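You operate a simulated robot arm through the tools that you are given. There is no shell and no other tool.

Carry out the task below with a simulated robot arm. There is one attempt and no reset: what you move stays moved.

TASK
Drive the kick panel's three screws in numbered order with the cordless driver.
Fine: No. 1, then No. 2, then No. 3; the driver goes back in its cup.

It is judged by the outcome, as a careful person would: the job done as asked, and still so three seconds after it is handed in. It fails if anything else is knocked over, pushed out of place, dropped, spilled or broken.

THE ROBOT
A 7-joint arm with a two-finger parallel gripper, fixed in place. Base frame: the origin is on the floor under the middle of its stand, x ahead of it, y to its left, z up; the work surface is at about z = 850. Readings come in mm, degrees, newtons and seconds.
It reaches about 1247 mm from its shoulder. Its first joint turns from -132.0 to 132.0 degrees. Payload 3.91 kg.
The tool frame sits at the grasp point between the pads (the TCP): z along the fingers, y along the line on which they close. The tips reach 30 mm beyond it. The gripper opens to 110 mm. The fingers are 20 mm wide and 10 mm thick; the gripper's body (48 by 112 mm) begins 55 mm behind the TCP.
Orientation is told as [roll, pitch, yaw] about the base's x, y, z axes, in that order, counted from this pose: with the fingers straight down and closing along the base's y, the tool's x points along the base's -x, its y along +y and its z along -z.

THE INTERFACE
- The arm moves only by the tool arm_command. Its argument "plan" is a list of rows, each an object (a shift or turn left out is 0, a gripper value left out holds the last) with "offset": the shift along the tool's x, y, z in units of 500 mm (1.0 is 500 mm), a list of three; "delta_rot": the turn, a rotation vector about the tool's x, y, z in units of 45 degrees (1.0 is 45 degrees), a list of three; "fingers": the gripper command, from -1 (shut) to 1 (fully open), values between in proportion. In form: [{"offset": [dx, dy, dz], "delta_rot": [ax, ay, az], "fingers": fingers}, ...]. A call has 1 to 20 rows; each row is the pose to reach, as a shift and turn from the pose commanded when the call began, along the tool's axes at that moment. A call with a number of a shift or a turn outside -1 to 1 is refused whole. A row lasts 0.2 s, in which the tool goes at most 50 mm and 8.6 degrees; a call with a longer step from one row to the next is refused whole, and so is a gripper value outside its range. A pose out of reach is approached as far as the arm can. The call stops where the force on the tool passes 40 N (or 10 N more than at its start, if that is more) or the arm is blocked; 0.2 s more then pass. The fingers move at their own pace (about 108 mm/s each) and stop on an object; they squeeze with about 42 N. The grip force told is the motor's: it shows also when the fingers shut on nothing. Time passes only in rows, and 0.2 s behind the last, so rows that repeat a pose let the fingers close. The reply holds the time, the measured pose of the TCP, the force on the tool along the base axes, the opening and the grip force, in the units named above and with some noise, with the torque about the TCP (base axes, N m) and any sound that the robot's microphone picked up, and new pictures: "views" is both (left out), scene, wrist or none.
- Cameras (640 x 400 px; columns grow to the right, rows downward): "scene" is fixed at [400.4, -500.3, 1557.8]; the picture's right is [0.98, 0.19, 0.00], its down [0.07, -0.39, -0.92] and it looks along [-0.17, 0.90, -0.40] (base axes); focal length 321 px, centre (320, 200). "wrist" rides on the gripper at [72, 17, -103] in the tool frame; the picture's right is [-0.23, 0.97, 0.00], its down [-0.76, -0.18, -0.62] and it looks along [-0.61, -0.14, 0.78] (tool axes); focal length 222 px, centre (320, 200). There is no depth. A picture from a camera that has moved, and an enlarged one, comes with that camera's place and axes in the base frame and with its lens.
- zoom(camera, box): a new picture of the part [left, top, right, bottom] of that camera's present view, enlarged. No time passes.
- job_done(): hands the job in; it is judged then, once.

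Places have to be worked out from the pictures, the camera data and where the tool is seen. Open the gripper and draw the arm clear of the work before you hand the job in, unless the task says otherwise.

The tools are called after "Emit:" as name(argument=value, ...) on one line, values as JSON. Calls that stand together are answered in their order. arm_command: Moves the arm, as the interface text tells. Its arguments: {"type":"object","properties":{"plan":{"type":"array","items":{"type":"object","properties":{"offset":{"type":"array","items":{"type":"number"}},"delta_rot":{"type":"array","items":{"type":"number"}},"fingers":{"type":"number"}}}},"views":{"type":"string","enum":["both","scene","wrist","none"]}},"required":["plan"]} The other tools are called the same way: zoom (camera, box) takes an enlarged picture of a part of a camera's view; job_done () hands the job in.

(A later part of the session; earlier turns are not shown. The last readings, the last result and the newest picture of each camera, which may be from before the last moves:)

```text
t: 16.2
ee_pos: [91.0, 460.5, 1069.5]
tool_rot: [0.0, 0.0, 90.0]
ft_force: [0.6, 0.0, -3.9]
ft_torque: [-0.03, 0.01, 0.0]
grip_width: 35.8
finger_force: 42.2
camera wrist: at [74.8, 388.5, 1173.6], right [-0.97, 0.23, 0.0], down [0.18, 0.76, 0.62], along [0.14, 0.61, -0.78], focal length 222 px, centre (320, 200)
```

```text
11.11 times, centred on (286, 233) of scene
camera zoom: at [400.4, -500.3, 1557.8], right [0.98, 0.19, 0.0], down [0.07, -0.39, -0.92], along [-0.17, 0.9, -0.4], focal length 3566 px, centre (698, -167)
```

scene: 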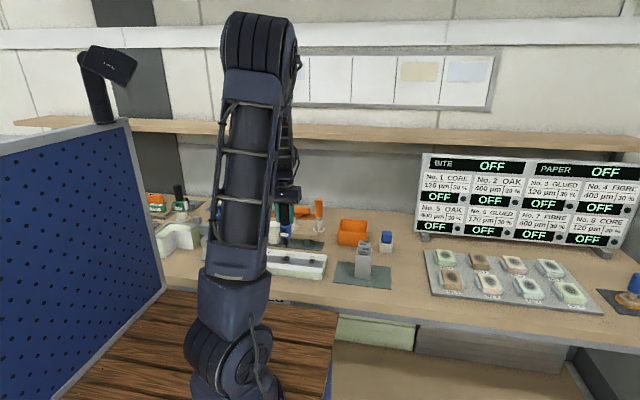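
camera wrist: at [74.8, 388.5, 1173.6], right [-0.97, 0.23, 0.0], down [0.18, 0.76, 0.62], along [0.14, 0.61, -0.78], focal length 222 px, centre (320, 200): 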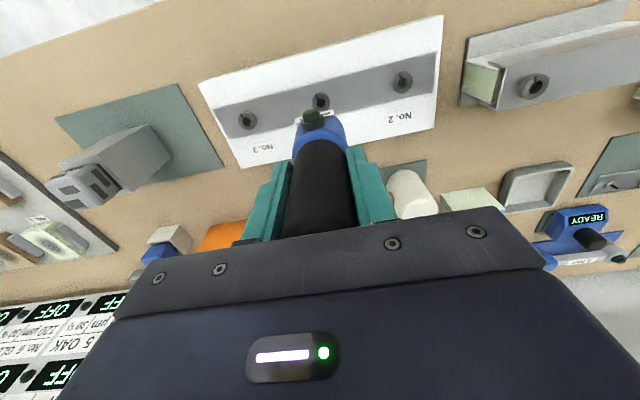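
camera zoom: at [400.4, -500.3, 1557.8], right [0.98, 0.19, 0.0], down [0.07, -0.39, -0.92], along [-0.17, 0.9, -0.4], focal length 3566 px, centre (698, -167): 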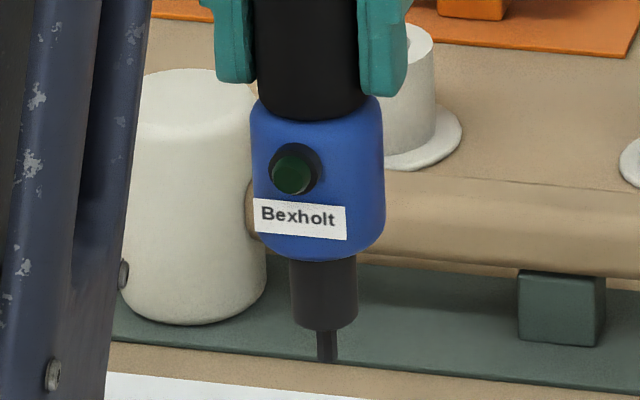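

The bit is roughly 1 mm off in x and aligned in y within about a millimetre. I correct by −0.8 mm in x and lower to just above the head for a last look.

Emit:
arm_command(plan=[{"offset": [0, 0.0016, 0.02]}, {"offset": [0, 0.0016, 0.04]}, {"offset": [0, 0.0016, 0.06]}, {"offset": [0, 0.0016, 0.076]}, {"offset": [0, 0.0016, 0.076]}, {"offset": [0, 0.0016, 0.076]}], views="both")

Emit:
zoom(camera="scene", box=[280, 240, 312, 264])

Emit:
zoom(camera="scene", box=[250, 210, 330, 270])

Emit:
zoom(camera="wrist", box=[280, 80, 360, 140])

```text
t: 17.6
ee_pos: [89.8, 459.4, 1031.5]
tool_rot: [0.0, -0.1, 89.9]
ft_force: [-0.2, 0.1, -4.8]
ft_torque: [-0.02, 0.0, 0.01]
grip_width: 35.6
finger_force: 42.0
camera wrist: at [73.1, 388.7, 1135.4], right [-0.97, 0.23, 0.0], down [0.18, 0.76, 0.62], along [0.14, 0.61, -0.78], focal length 222 px, centre (320, 200)
```

scene: 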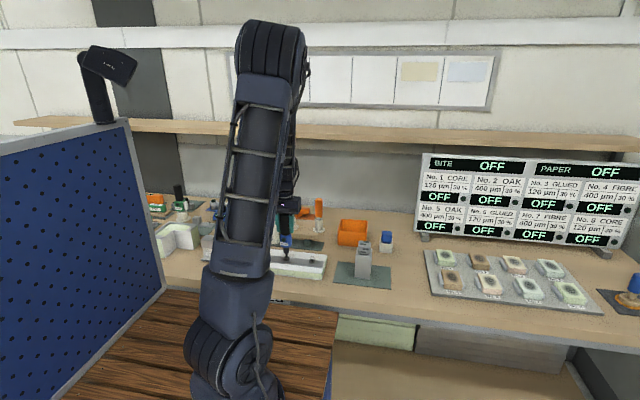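
wrist: 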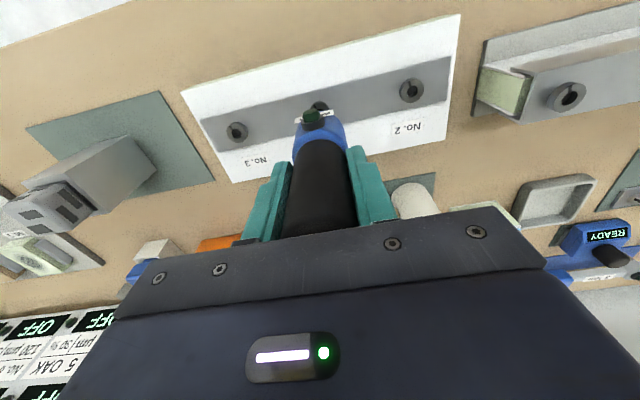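

```text
16.00 times, centred on (296, 252) of scene
camera zoom: at [400.4, -500.3, 1557.8], right [0.98, 0.19, 0.0], down [0.07, -0.39, -0.92], along [-0.17, 0.9, -0.4], focal length 5135 px, centre (704, -632)
```

zoom: 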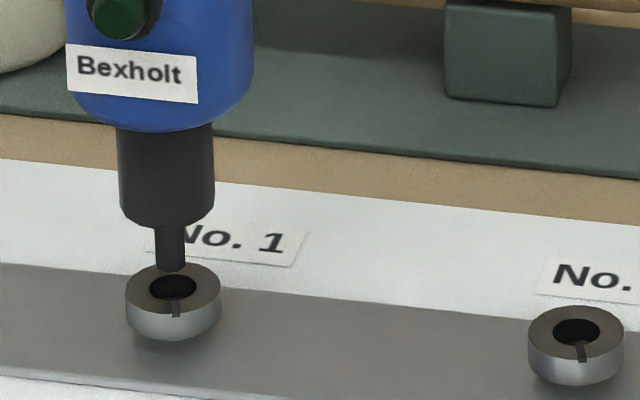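

```text
6.67 times, centred on (290, 240) of scene
camera zoom: at [400.4, -500.3, 1557.8], right [0.98, 0.19, 0.0], down [0.07, -0.39, -0.92], along [-0.17, 0.9, -0.4], focal length 2140 px, centre (520, -67)
```

zoom: 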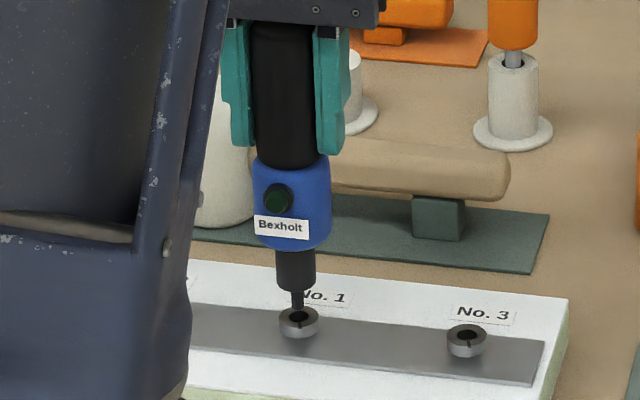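

```text
6.67 times, centred on (320, 110) of wrist
camera zoom: at [73.1, 388.7, 1135.4], right [-0.97, 0.23, 0.0], down [0.18, 0.76, 0.62], along [0.14, 0.61, -0.78], focal length 1481 px, centre (320, 800)
```

zoom: 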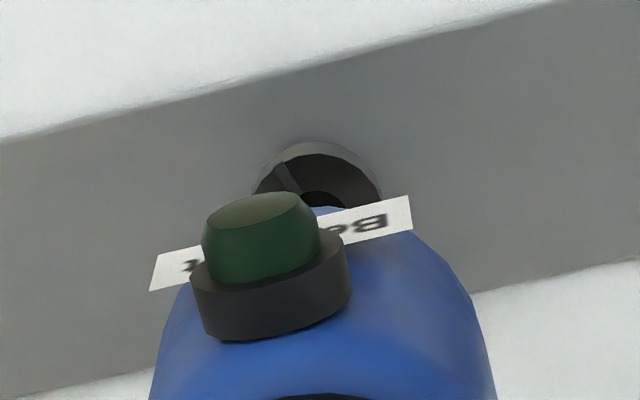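

The bit tip is centred above the socket in x, roughly 6 mm above the head. I creep down in small steps and watch the force and microphone.

Emit:
arm_command(plan=[{"offset": [0, 0, 0.003]}, {"offset": [0, 0, 0.006]}, {"offset": [0, 0, 0.009]}, {"offset": [0, 0, 0.012]}, {"offset": [0, 0, 0.014]}, {"offset": [0, 0, 0.014]}], views="scene")

Emit:
zoom(camera="scene", box=[280, 240, 312, 264])

```text
t: 19.0
ee_pos: [89.9, 459.4, 1024.0]
tool_rot: [0.0, 0.0, 90.0]
ft_force: [-0.4, 0.5, -4.0]
ft_torque: [0.03, -0.02, 0.0]
grip_width: 35.8
finger_force: 42.4
```

scene: 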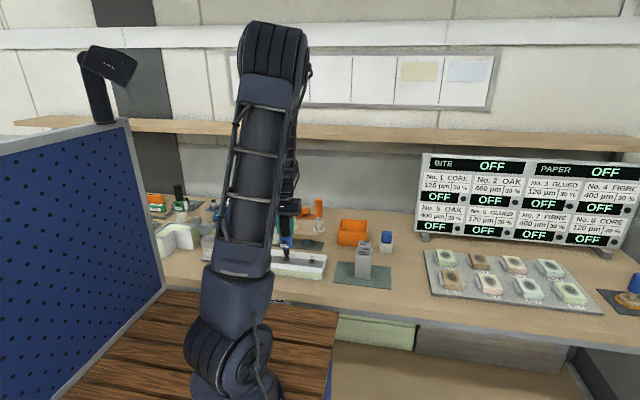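

```text
16.00 times, centred on (296, 252) of scene
camera zoom: at [400.4, -500.3, 1557.8], right [0.98, 0.19, 0.0], down [0.07, -0.39, -0.92], along [-0.17, 0.9, -0.4], focal length 5135 px, centre (704, -632)
```

zoom: 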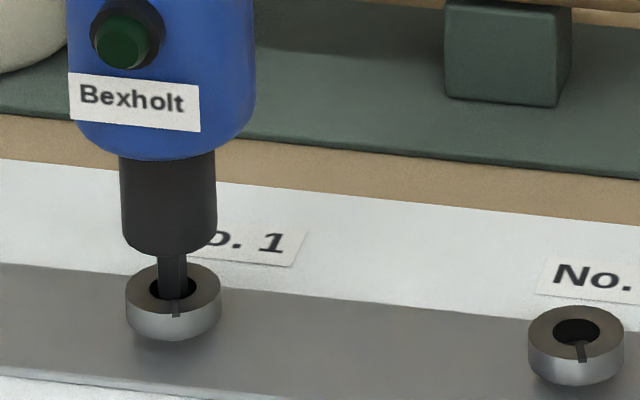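

The bit tip is right in the mouth of the socket with no contact force yet. I keep creeping down.

Emit:
arm_command(plan=[{"offset": [0, 0, 0.002]}, {"offset": [0, 0, 0.004]}, {"offset": [0, 0, 0.006]}, {"offset": [0, 0, 0.008]}, {"offset": [0, 0, 0.008]}], views="scene")

Emit:
zoom(camera="scene", box=[280, 240, 312, 264])

```text
t: 20.2
ee_pos: [89.1, 460.4, 1020.0]
tool_rot: [0.0, 0.0, 89.9]
ft_force: [0.6, -0.1, -5.0]
ft_torque: [0.02, 0.0, 0.03]
grip_width: 35.4
finger_force: 42.5
```

scene: 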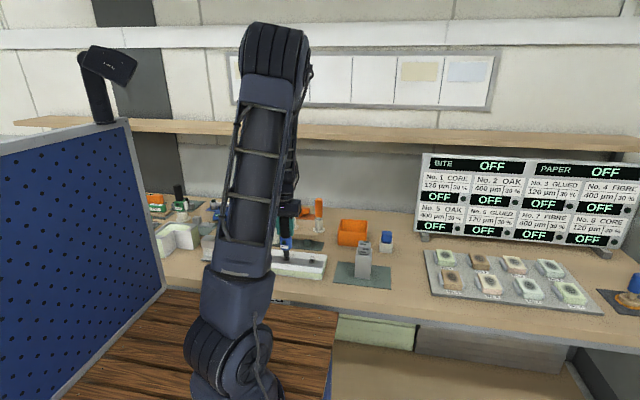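

```text
16.00 times, centred on (296, 252) of scene
camera zoom: at [400.4, -500.3, 1557.8], right [0.98, 0.19, 0.0], down [0.07, -0.39, -0.92], along [-0.17, 0.9, -0.4], focal length 5135 px, centre (704, -632)
```

zoom: 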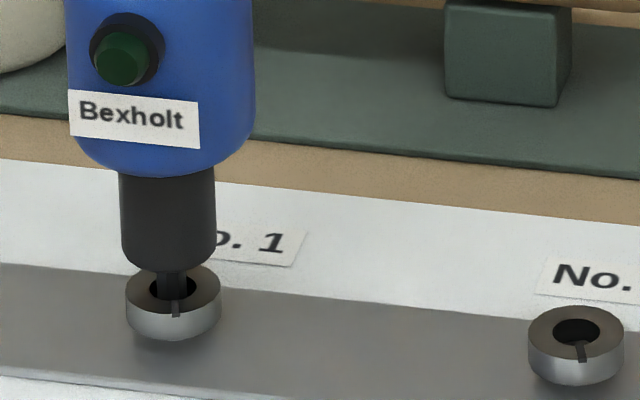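

The bit is clearly inside the socket of No. 1, still no contact. I continue down gently.

Emit:
arm_command(plan=[{"offset": [0, 0, 0.002]}, {"offset": [0, 0, 0.004]}, {"offset": [0, 0, 0.006]}, {"offset": [0, 0, 0.008]}, {"offset": [0, 0, 0.008]}], views="scene")

Emit:
zoom(camera="scene", box=[280, 240, 312, 264])

```text
t: 21.4
ee_pos: [89.5, 460.7, 1017.7]
tool_rot: [0.1, 0.0, 89.9]
ft_force: [0.2, -0.1, -3.9]
ft_torque: [-0.01, 0.04, -0.01]
grip_width: 35.6
finger_force: 41.7
```

scene: 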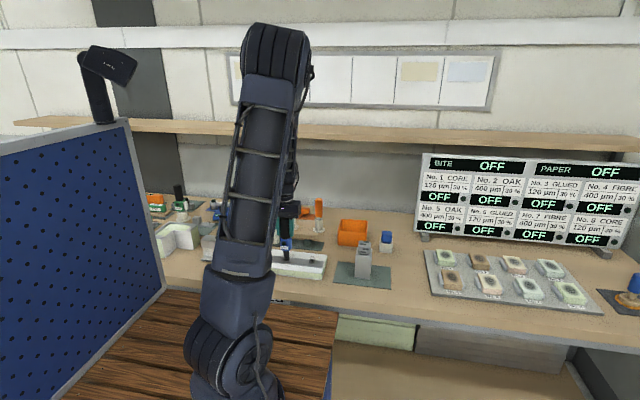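

```text
16.00 times, centred on (296, 252) of scene
camera zoom: at [400.4, -500.3, 1557.8], right [0.98, 0.19, 0.0], down [0.07, -0.39, -0.92], along [-0.17, 0.9, -0.4], focal length 5135 px, centre (704, -632)
```

zoom: 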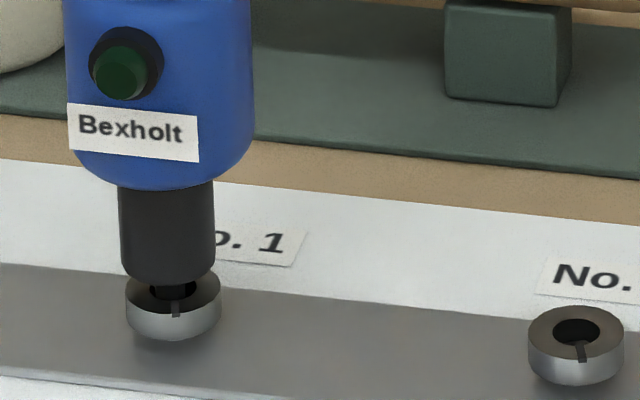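

Still no contact force; bit about 8 mm in. I continue down in 1 mm steps.

Emit:
arm_command(plan=[{"offset": [0, 0, 0.002]}, {"offset": [0, 0, 0.004]}, {"offset": [0, 0, 0.006]}, {"offset": [0, 0, 0.006]}], views="scene")

Emit:
zoom(camera="scene", box=[280, 240, 312, 264])

```text
t: 22.4
ee_pos: [89.6, 459.5, 1014.6]
tool_rot: [0.0, 0.0, 89.9]
ft_force: [0.0, 0.0, -4.2]
ft_torque: [-0.03, 0.01, 0.0]
grip_width: 35.5
finger_force: 41.8
```

scene: 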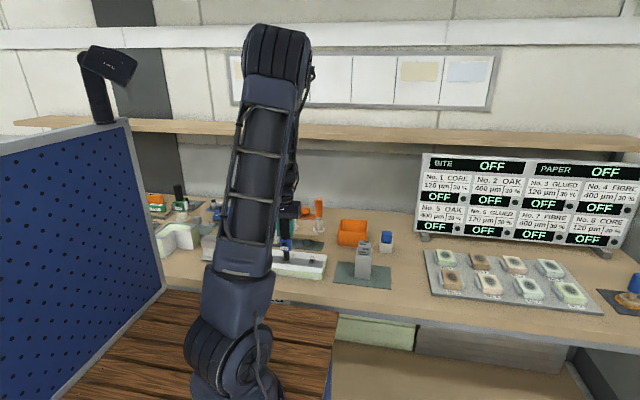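

```text
16.00 times, centred on (296, 252) of scene
camera zoom: at [400.4, -500.3, 1557.8], right [0.98, 0.19, 0.0], down [0.07, -0.39, -0.92], along [-0.17, 0.9, -0.4], focal length 5135 px, centre (704, -632)
```

zoom: 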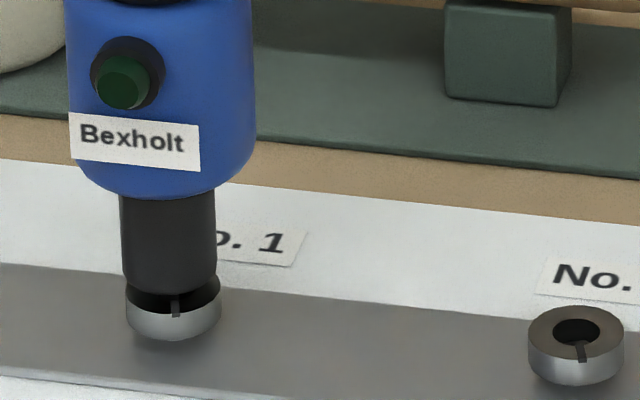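

The chuck nears the head; still no load. I go down another 4 mm step by step, stopping on contact.

Emit:
arm_command(plan=[{"offset": [0, 0, 0.002]}, {"offset": [0, 0, 0.004]}, {"offset": [0, 0, 0.006]}, {"offset": [0, 0, 0.008]}, {"offset": [0, 0, 0.008]}], views="scene")

Emit:
zoom(camera="scene", box=[280, 240, 312, 264])

```text
t: 23.6
ee_pos: [89.3, 460.9, 1011.1]
tool_rot: [0.0, -0.2, 90.0]
ft_force: [0.5, -4.5, 11.2]
ft_torque: [-0.5, -0.17, -0.02]
grip_width: 35.6
finger_force: 41.8
stopped in row 5: the force on the tool passed its limit at 41 N (the readings are from after the stop); the commanded pose is now the measured one
```

scene: 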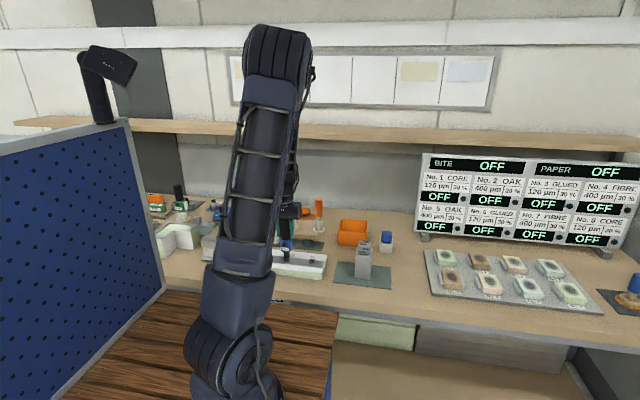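

```text
16.00 times, centred on (296, 252) of scene
camera zoom: at [400.4, -500.3, 1557.8], right [0.98, 0.19, 0.0], down [0.07, -0.39, -0.92], along [-0.17, 0.9, -0.4], focal length 5135 px, centre (704, -632)
```

zoom: 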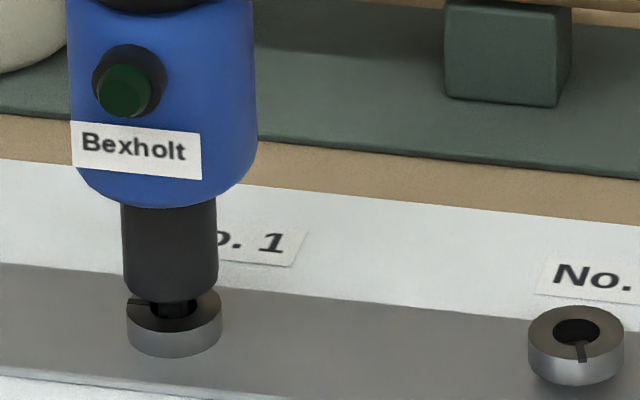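

The screw turned (its slot mark moved) and sank while I pushed — the driver starts under push. I look closer at how far it is seated.

Emit:
zoom(camera="scene", box=[284, 250, 300, 262])

Emit:
zoom(camera="wrist", box=[220, 60, 440, 180])

```text
16.00 times, centred on (292, 256) of scene
camera zoom: at [400.4, -500.3, 1557.8], right [0.98, 0.19, 0.0], down [0.07, -0.39, -0.92], along [-0.17, 0.9, -0.4], focal length 5135 px, centre (768, -696)
```

zoom: 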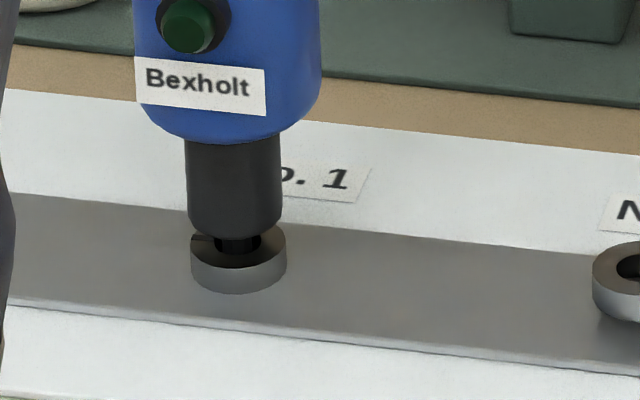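

```text
2.91 times, centred on (330, 120) of wrist
camera zoom: at [73.1, 388.9, 1115.1], right [-0.97, 0.23, 0.0], down [0.18, 0.76, 0.63], along [0.14, 0.61, -0.78], focal length 646 px, centre (291, 433)
```

zoom: 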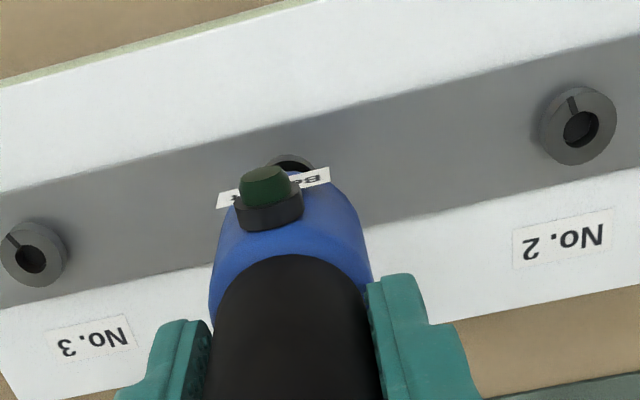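

The head of No. 1 now looks flush on the strip, but I saw no lamp or sound. I hold the light push for a second and watch for any change.

Emit:
arm_command(plan=[{"offset": [0, 0, 0]}, {"offset": [0, 0, 0]}, {"offset": [0, 0, 0]}], views="scene")

Emit:
zoom(camera="scene", box=[284, 250, 300, 262])

```text
t: 24.4
ee_pos: [89.1, 460.9, 1010.7]
tool_rot: [0.0, -0.2, 90.0]
ft_force: [-1.4, -2.0, 13.7]
ft_torque: [-0.27, 0.2, 0.07]
grip_width: 35.7
finger_force: 41.9
```

scene: 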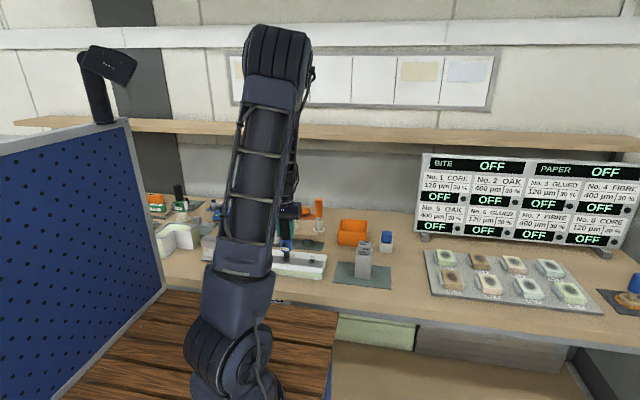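

```text
16.00 times, centred on (292, 256) of scene
camera zoom: at [400.4, -500.3, 1557.8], right [0.98, 0.19, 0.0], down [0.07, -0.39, -0.92], along [-0.17, 0.9, -0.4], focal length 5135 px, centre (768, -696)
```

zoom: 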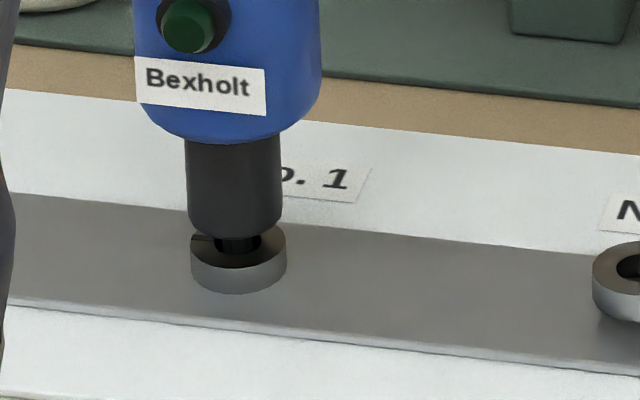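

No change while holding at ~18 N net. I press slightly harder in sub-millimetre steps to confirm whether it still turns or is fully seated.

Emit:
arm_command(plan=[{"offset": [0, 0, 0.0008]}, {"offset": [0, 0, 0.0016]}, {"offset": [0, 0, 0.0024]}, {"offset": [0, 0, 0.0024]}, {"offset": [0, 0, 0.0024]}], views="scene")

Emit:
zoom(camera="scene", box=[284, 250, 300, 262])

```text
t: 25.6
ee_pos: [89.7, 460.3, 1011.2]
tool_rot: [0.1, -0.3, 90.0]
ft_force: [-1.1, 7.0, 32.4]
ft_torque: [0.97, 0.16, 0.01]
grip_width: 35.5
finger_force: 41.7
```

scene: 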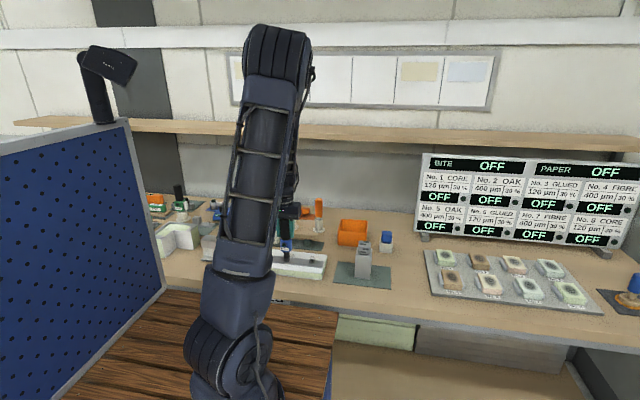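

```text
16.00 times, centred on (292, 256) of scene
camera zoom: at [400.4, -500.3, 1557.8], right [0.98, 0.19, 0.0], down [0.07, -0.39, -0.92], along [-0.17, 0.9, -0.4], focal length 5135 px, centre (768, -696)
```

zoom: 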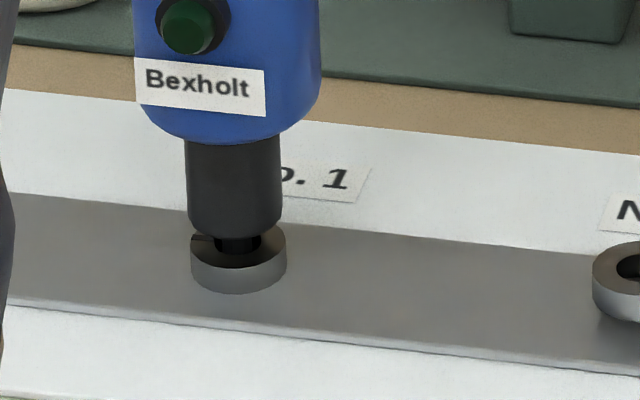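

At 32 N nothing moves any more, so No. 1 is seated. I lift straight out of the socket and inspect it before going to No. 2.

Emit:
arm_command(plan=[{"offset": [0, 0, -0.006]}, {"offset": [0, 0, -0.02]}, {"offset": [0, 0, -0.04]}, {"offset": [0, 0, -0.06]}, {"offset": [0, 0, -0.09]}, {"offset": [0, 0, -0.12]}, {"offset": [0, 0, -0.12]}, {"offset": [0, 0, -0.12]}], views="both")

Emit:
zoom(camera="scene", box=[280, 244, 312, 268])

Emit:
zoom(camera="wrist", box=[220, 50, 440, 170])

```text
t: 27.4
ee_pos: [87.9, 460.6, 1070.1]
tool_rot: [0.0, -0.1, 90.0]
ft_force: [0.7, -0.1, -4.5]
ft_torque: [-0.01, 0.0, 0.0]
grip_width: 35.3
finger_force: 41.8
camera wrist: at [72.4, 389.2, 1174.6], right [-0.97, 0.23, 0.0], down [0.18, 0.76, 0.63], along [0.14, 0.61, -0.78], focal length 222 px, centre (320, 200)
```

scene: 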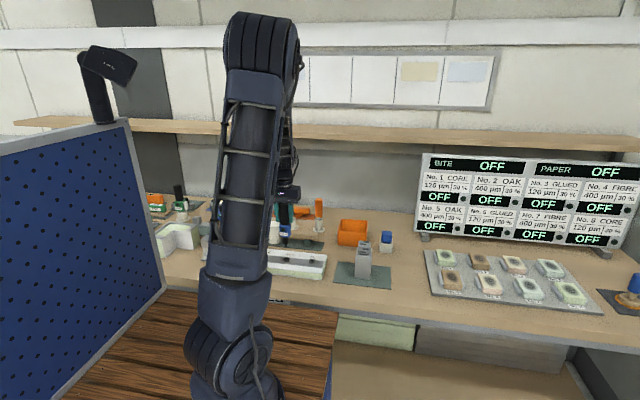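
wrist: 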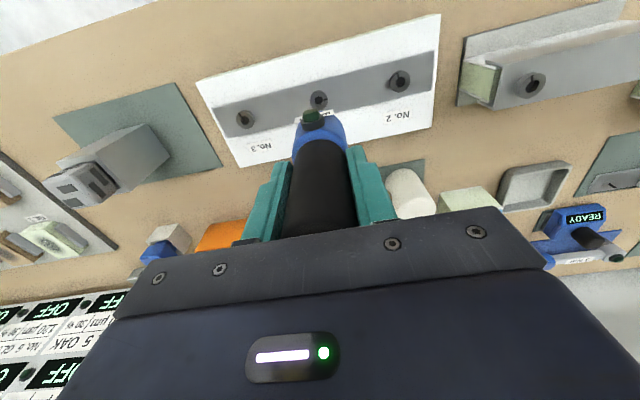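

```text
16.00 times, centred on (296, 256) of scene
camera zoom: at [400.4, -500.3, 1557.8], right [0.98, 0.19, 0.0], down [0.07, -0.39, -0.92], along [-0.17, 0.9, -0.4], focal length 5135 px, centre (704, -696)
```

zoom: 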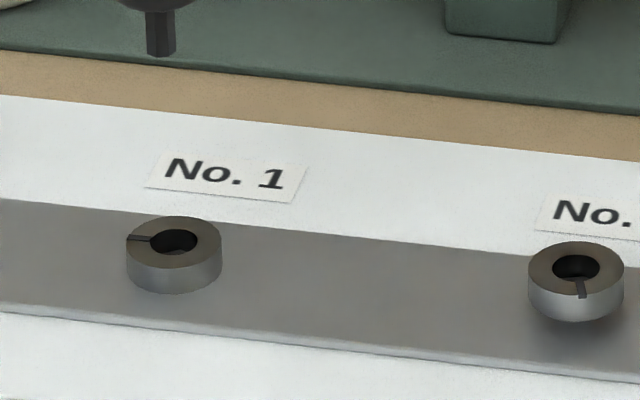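

```text
2.91 times, centred on (330, 110) of wrist
camera zoom: at [72.4, 389.2, 1174.6], right [-0.97, 0.23, 0.0], down [0.18, 0.76, 0.63], along [0.14, 0.61, -0.78], focal length 646 px, centre (291, 462)
```

zoom: 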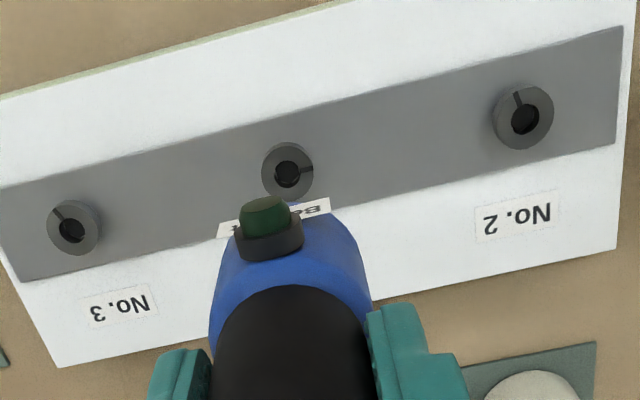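

No. 1 sits flush (no gap shadow, mark turned a quarter), unlike No. 3. Now I move 95.5 mm in −x to above screw No. 2 at the same height and compare its image position with the one I used for No. 1.

Emit:
arm_command(plan=[{"offset": [0, 0.02, 0]}, {"offset": [0, 0.05, 0]}, {"offset": [0, 0.08, 0]}, {"offset": [0, 0.11, 0]}, {"offset": [0, 0.14, 0]}, {"offset": [0, 0.17, 0]}, {"offset": [0, 0.191, 0]}, {"offset": [0, 0.191, 0]}, {"offset": [0, 0.191, 0]}, {"offset": [0, 0.191, 0]}], views="both")

Emit:
zoom(camera="wrist", box=[280, 70, 360, 130])

Emit:
zoom(camera="scene", box=[240, 210, 320, 270])

```text
t: 29.6
ee_pos: [-5.3, 462.7, 1070.1]
tool_rot: [0.0, -0.1, 90.0]
ft_force: [-0.1, -0.5, -4.7]
ft_torque: [0.0, 0.01, 0.01]
grip_width: 35.4
finger_force: 41.9
camera wrist: at [-21.5, 389.0, 1173.6], right [-0.97, 0.23, 0.0], down [0.18, 0.76, 0.63], along [0.14, 0.61, -0.78], focal length 222 px, centre (320, 200)
```

scene: 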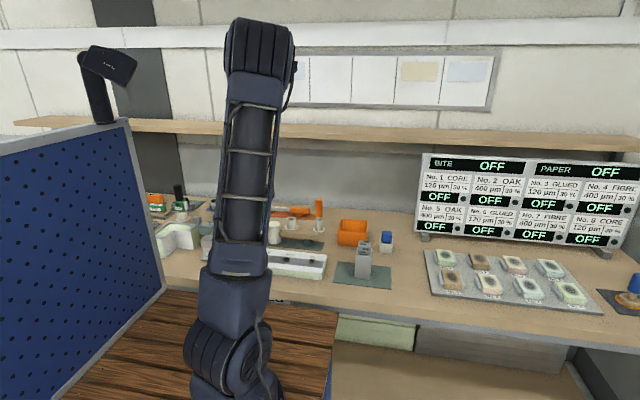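
wrist: 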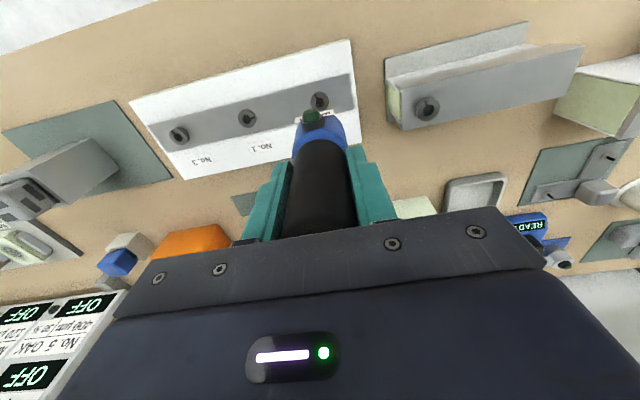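

```text
6.67 times, centred on (320, 100) of wrist
camera zoom: at [-21.5, 389.0, 1173.6], right [-0.97, 0.23, 0.0], down [0.18, 0.76, 0.63], along [0.14, 0.61, -0.78], focal length 1481 px, centre (320, 867)
```

zoom: 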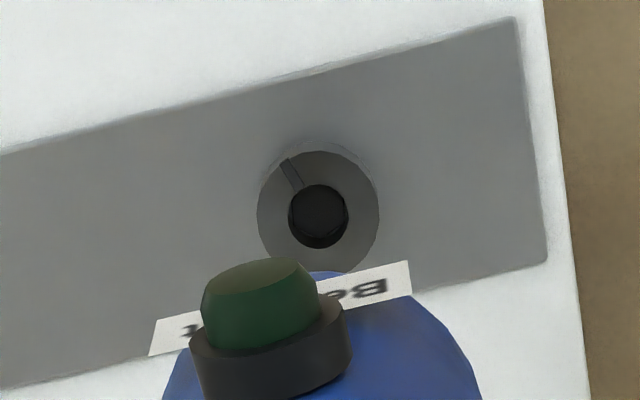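

```text
6.67 times, centred on (280, 240) of scene
camera zoom: at [400.4, -500.3, 1557.8], right [0.98, 0.19, 0.0], down [0.07, -0.39, -0.92], along [-0.17, 0.9, -0.4], focal length 2140 px, centre (587, -67)
```

zoom: 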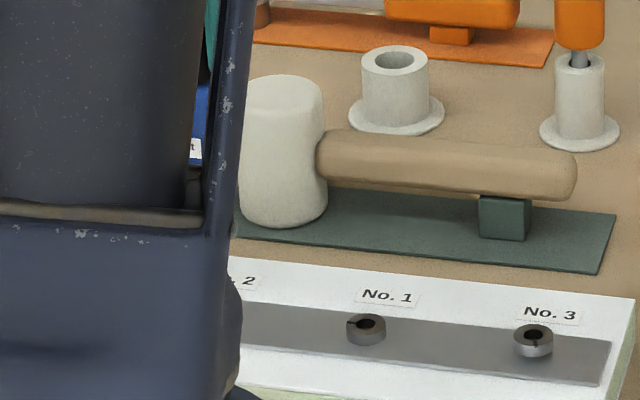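

No. 2's socket appears about 1 mm toward +x and ~0.5–1 mm toward −y relative to the proven alignment. I correct (+1.0 x, −0.5 y) and lower to TCP ≈ 1030, just above the head.

Emit:
arm_command(plan=[{"offset": [0.001, -0.002, 0.0]}, {"offset": [0.001, -0.002, 0.02]}, {"offset": [0.001, -0.002, 0.04]}, {"offset": [0.001, -0.002, 0.06]}, {"offset": [0.001, -0.002, 0.08]}, {"offset": [0.001, -0.002, 0.08]}, {"offset": [0.001, -0.002, 0.08]}], views="both")

Emit:
zoom(camera="wrist", box=[280, 80, 360, 140])

Emit:
zoom(camera="scene", box=[230, 220, 310, 280])

```text
t: 31.2
ee_pos: [-5.2, 462.4, 1029.4]
tool_rot: [0.0, 0.0, 90.0]
ft_force: [0.0, 0.1, -3.7]
ft_torque: [0.0, 0.0, 0.0]
grip_width: 35.8
finger_force: 41.8
camera wrist: at [-21.6, 389.5, 1133.9], right [-0.97, 0.23, 0.0], down [0.18, 0.76, 0.63], along [0.14, 0.61, -0.78], focal length 222 px, centre (320, 200)
```

scene: 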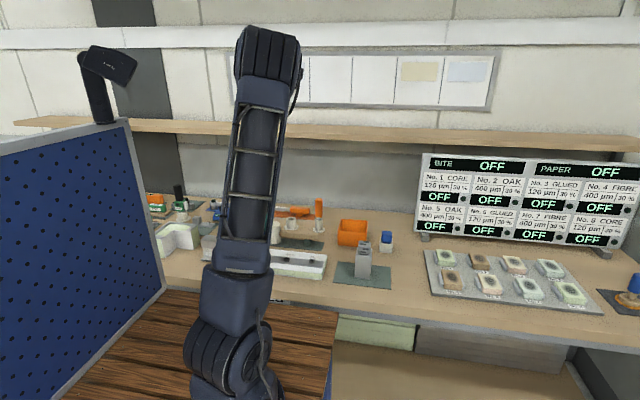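
wrist: 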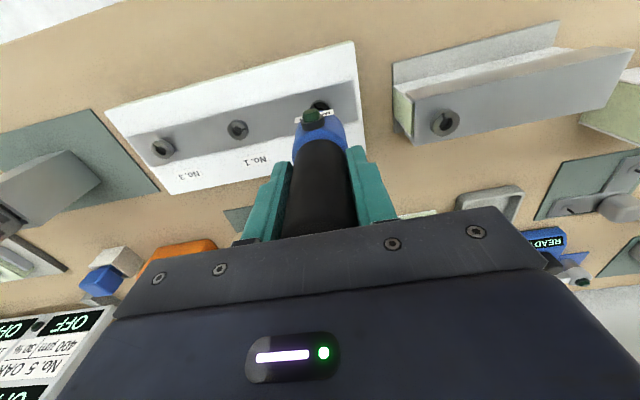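

```text
6.67 times, centred on (320, 110) of wrist
camera zoom: at [-21.6, 389.5, 1133.9], right [-0.97, 0.23, 0.0], down [0.18, 0.76, 0.63], along [0.14, 0.61, -0.78], focal length 1481 px, centre (320, 800)
```

zoom: 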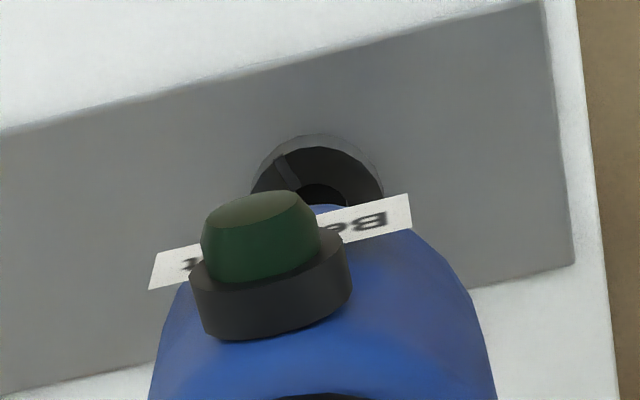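

```text
6.67 times, centred on (270, 250) of scene
camera zoom: at [400.4, -500.3, 1557.8], right [0.98, 0.19, 0.0], down [0.07, -0.39, -0.92], along [-0.17, 0.9, -0.4], focal length 2140 px, centre (653, -133)
```

zoom: 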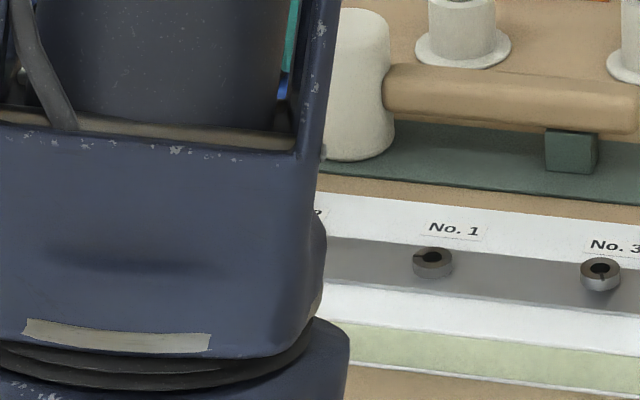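

Compared with No. 1's proven view, the socket still needs about +0.7 mm in x and −1.2 mm in y. I apply that at this height and re-check.

Emit:
arm_command(plan=[{"offset": [0.0012, -0.0008, 0.0]}, {"offset": [0.0024, -0.0016, 0.0]}, {"offset": [0.0024, -0.0016, 0.0]}, {"offset": [0.0024, -0.0016, 0.0]}], views="wrist")

Emit:
zoom(camera="wrist", box=[280, 80, 360, 140])

```text
t: 32.2
ee_pos: [-4.1, 459.0, 1030.7]
tool_rot: [0.0, -0.2, 90.0]
ft_force: [-0.1, 0.8, -4.6]
ft_torque: [-0.02, 0.02, -0.01]
grip_width: 35.7
finger_force: 41.9
camera wrist: at [-21.1, 387.9, 1133.9], right [-0.97, 0.23, 0.0], down [0.18, 0.76, 0.63], along [0.14, 0.61, -0.78], focal length 222 px, centre (320, 200)
```

wrist: 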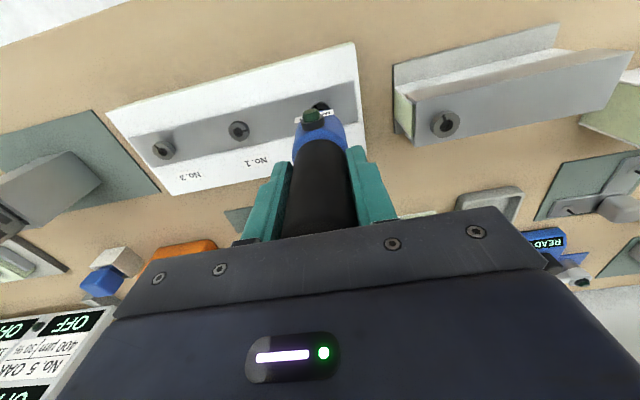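

```text
6.67 times, centred on (320, 110) of wrist
camera zoom: at [-21.1, 387.9, 1133.9], right [-0.97, 0.23, 0.0], down [0.18, 0.76, 0.63], along [0.14, 0.61, -0.78], focal length 1481 px, centre (320, 800)
```

zoom: 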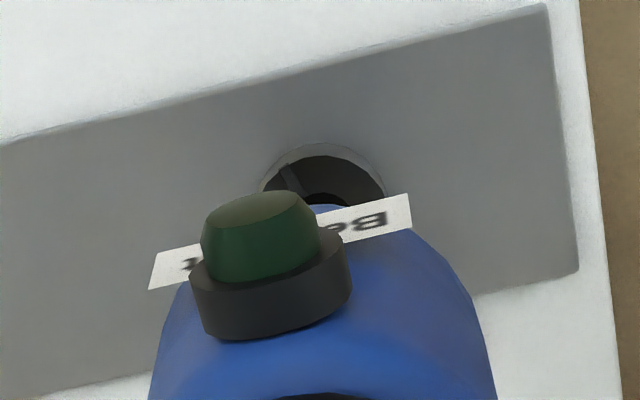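

Now the view matches No. 1's proven alignment. I descend gently into the socket, watching for early contact (which would mean landing on the rim).

Emit:
arm_command(plan=[{"offset": [0, 0, 0.003]}, {"offset": [0, 0, 0.006]}, {"offset": [0, 0, 0.009]}, {"offset": [0, 0, 0.012]}, {"offset": [0, 0, 0.015]}, {"offset": [0, 0, 0.018]}, {"offset": [0, 0, 0.02]}, {"offset": [0, 0, 0.02]}], views="both")

Emit:
zoom(camera="wrist", box=[280, 80, 360, 140])

```text
t: 34.0
ee_pos: [-3.4, 459.8, 1019.0]
tool_rot: [0.0, -0.1, 90.0]
ft_force: [0.6, -0.9, -3.9]
ft_torque: [0.0, 0.03, 0.03]
grip_width: 35.5
finger_force: 41.6
camera wrist: at [-21.0, 387.2, 1122.9], right [-0.97, 0.23, 0.0], down [0.18, 0.76, 0.63], along [0.14, 0.61, -0.78], focal length 222 px, centre (320, 200)
```

scene: 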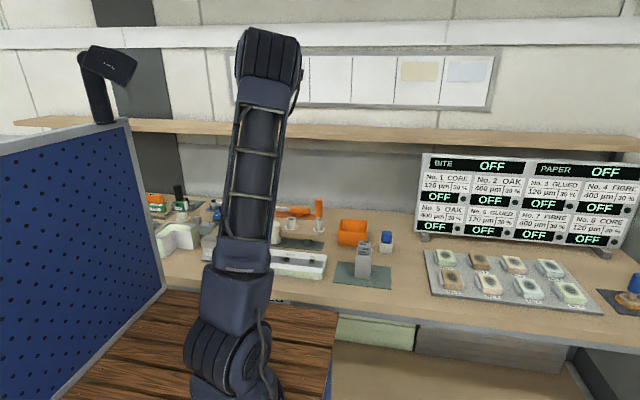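
wrist: 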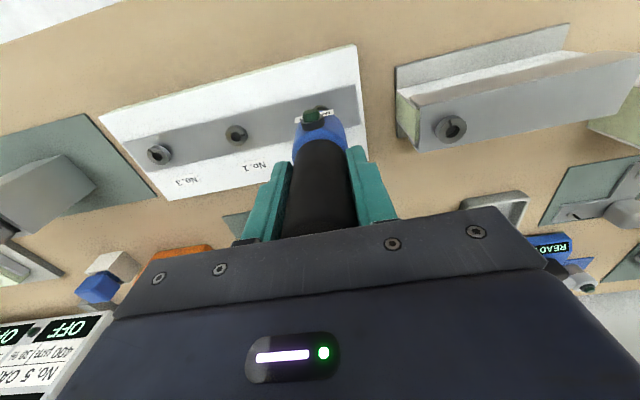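

```text
6.67 times, centred on (320, 110) of wrist
camera zoom: at [-21.0, 387.2, 1122.9], right [-0.97, 0.23, 0.0], down [0.18, 0.76, 0.63], along [0.14, 0.61, -0.78], focal length 1481 px, centre (320, 800)
```

zoom: 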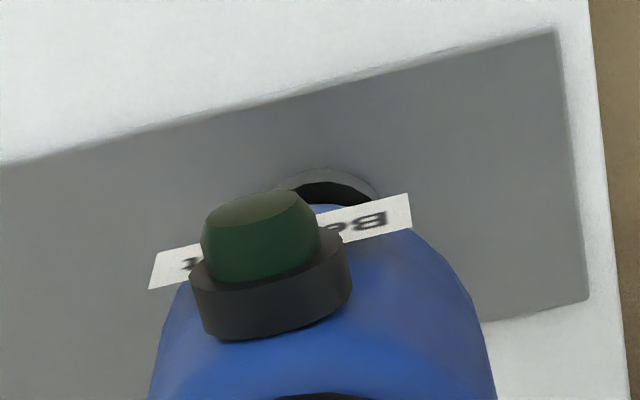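

No contact at TCP 1019, so the bit is inside No. 2's socket. I continue down to drive it, as with No. 1.

Emit:
arm_command(plan=[{"offset": [0, 0, 0.002]}, {"offset": [0, 0, 0.004]}, {"offset": [0, 0, 0.006]}, {"offset": [0, 0, 0.008]}, {"offset": [0, 0, 0.01]}, {"offset": [0, 0, 0.012]}, {"offset": [0, 0, 0.014]}, {"offset": [0, 0, 0.016]}, {"offset": [0, 0, 0.018]}, {"offset": [0, 0, 0.02]}, {"offset": [0, 0, 0.021]}, {"offset": [0, 0, 0.021]}], views="both")

Emit:
zoom(camera="wrist", box=[220, 70, 400, 170])

```text
t: 36.4
ee_pos: [-3.9, 460.0, 1011.9]
tool_rot: [-0.2, -0.3, 90.1]
ft_force: [0.6, -4.3, 10.4]
ft_torque: [-0.48, -0.25, -0.01]
grip_width: 35.4
finger_force: 42.0
stopped in row 11: the force on the tool passed its limit at 44 N (the readings are from after the stop); the commanded pose is now the measured one
camera wrist: at [-20.7, 387.7, 1114.8], right [-0.97, 0.23, 0.0], down [0.18, 0.76, 0.63], along [0.14, 0.61, -0.78], focal length 222 px, centre (320, 200)
```

scene: 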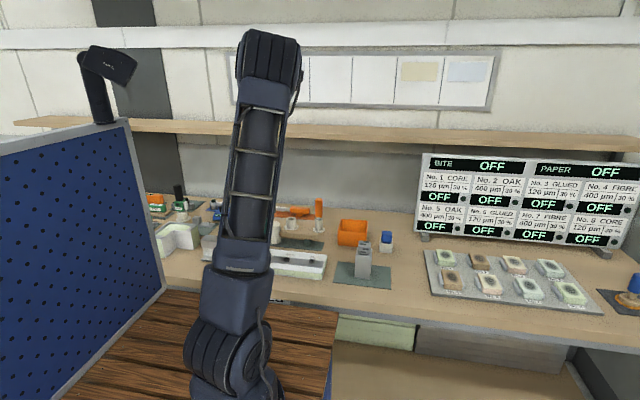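
wrist: 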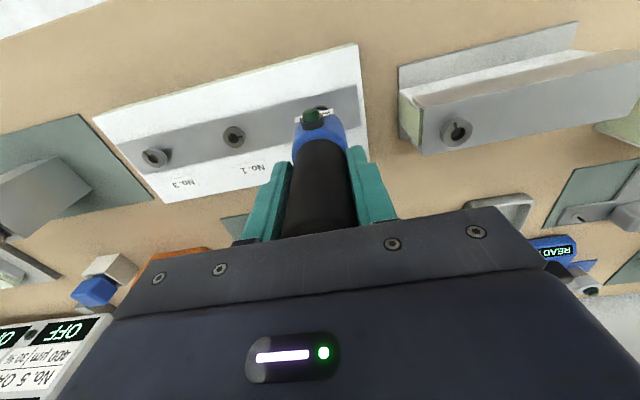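

```text
3.56 times, centred on (310, 120) of wrist
camera zoom: at [-20.7, 387.7, 1114.8], right [-0.97, 0.23, 0.0], down [0.18, 0.76, 0.63], along [0.14, 0.61, -0.78], focal length 790 px, centre (356, 484)
```

zoom: 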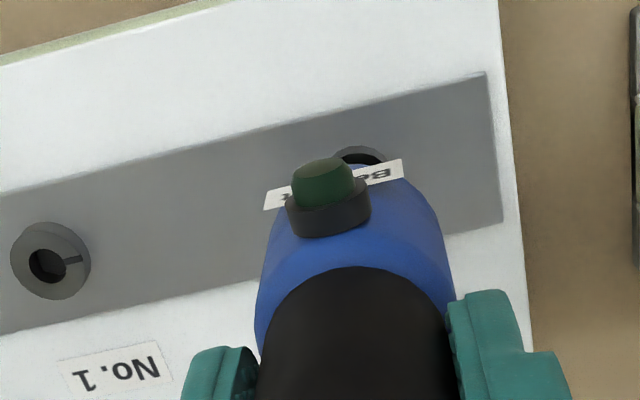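

Same signature as No. 1 (stop at 44 N near z ≈ 1011). I press slightly again to be sure it is seated, then lift to inspect.

Emit:
arm_command(plan=[{"offset": [0, 0, 0.0008]}, {"offset": [0, 0, 0.0016]}, {"offset": [0, 0, 0.0024]}, {"offset": [0, 0, 0.0024]}, {"offset": [0, 0, 0.0024]}], views="none")

Emit:
arm_command(plan=[{"offset": [0, 0, -0.006]}, {"offset": [0, 0, -0.02]}, {"offset": [0, 0, -0.04]}, {"offset": [0, 0, -0.06]}, {"offset": [0, 0, -0.09]}, {"offset": [0, 0, -0.12]}, {"offset": [0, 0, -0.12]}, {"offset": [0, 0, -0.12]}], views="both")

Emit:
zoom(camera="wrist", box=[220, 60, 400, 160])

Emit:
zoom(camera="wrist", box=[280, 70, 360, 130])

```text
t: 37.3
ee_pos: [-4.0, 460.8, 1010.4]
tool_rot: [-0.1, -0.4, 89.9]
ft_force: [2.8, -4.1, 11.7]
ft_torque: [-0.49, -0.34, -0.05]
grip_width: 35.5
finger_force: 42.3
stopped in row 4: the force on the tool passed its limit at 43 N (the readings are from after the stop); the commanded pose is now the measured one
```

```text
t: 39.1
ee_pos: [-4.1, 461.3, 1070.9]
tool_rot: [0.0, -0.4, 90.0]
ft_force: [-0.5, -0.1, -5.1]
ft_torque: [0.01, 0.0, 0.01]
grip_width: 35.4
finger_force: 42.0
camera wrist: at [-20.9, 389.0, 1174.5], right [-0.97, 0.23, 0.0], down [0.18, 0.76, 0.63], along [0.14, 0.61, -0.78], focal length 222 px, centre (320, 200)
```

scene: 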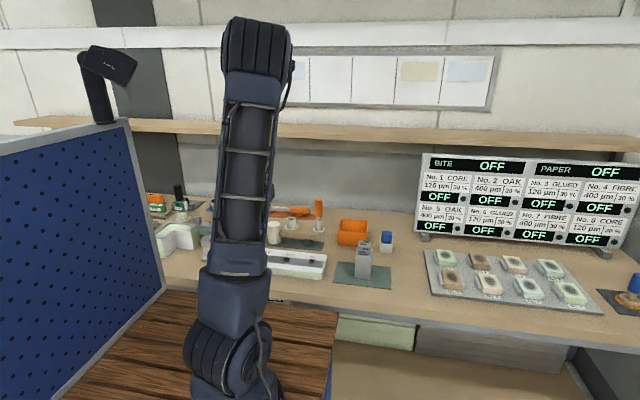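
wrist: 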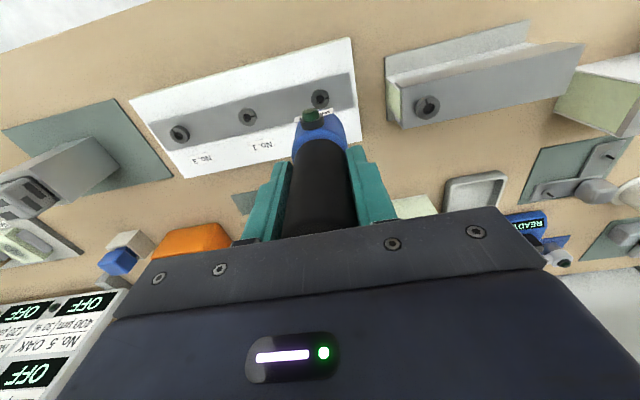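

```text
3.56 times, centred on (310, 110) of wrist
camera zoom: at [-20.9, 389.0, 1174.5], right [-0.97, 0.23, 0.0], down [0.18, 0.76, 0.63], along [0.14, 0.61, -0.78], focal length 790 px, centre (356, 520)
```

zoom: 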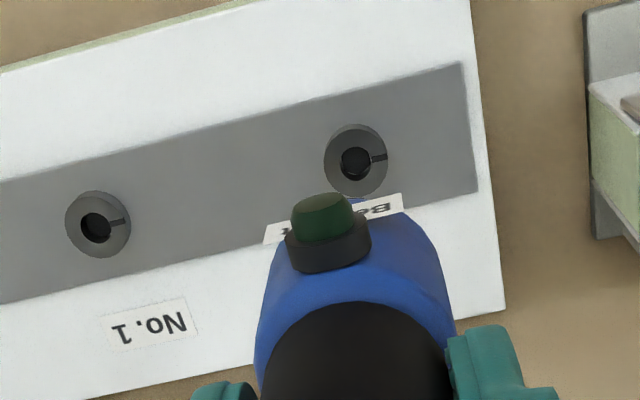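

```text
6.67 times, centred on (320, 100) of wrist
camera zoom: at [-20.9, 389.0, 1174.5], right [-0.97, 0.23, 0.0], down [0.18, 0.76, 0.63], along [0.14, 0.61, -0.78], focal length 1481 px, centre (320, 867)
```

zoom: 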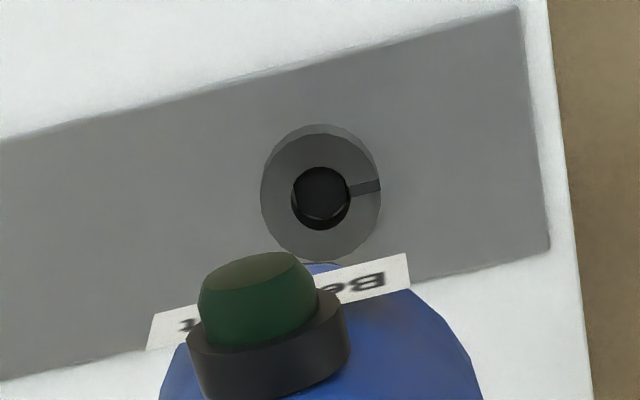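

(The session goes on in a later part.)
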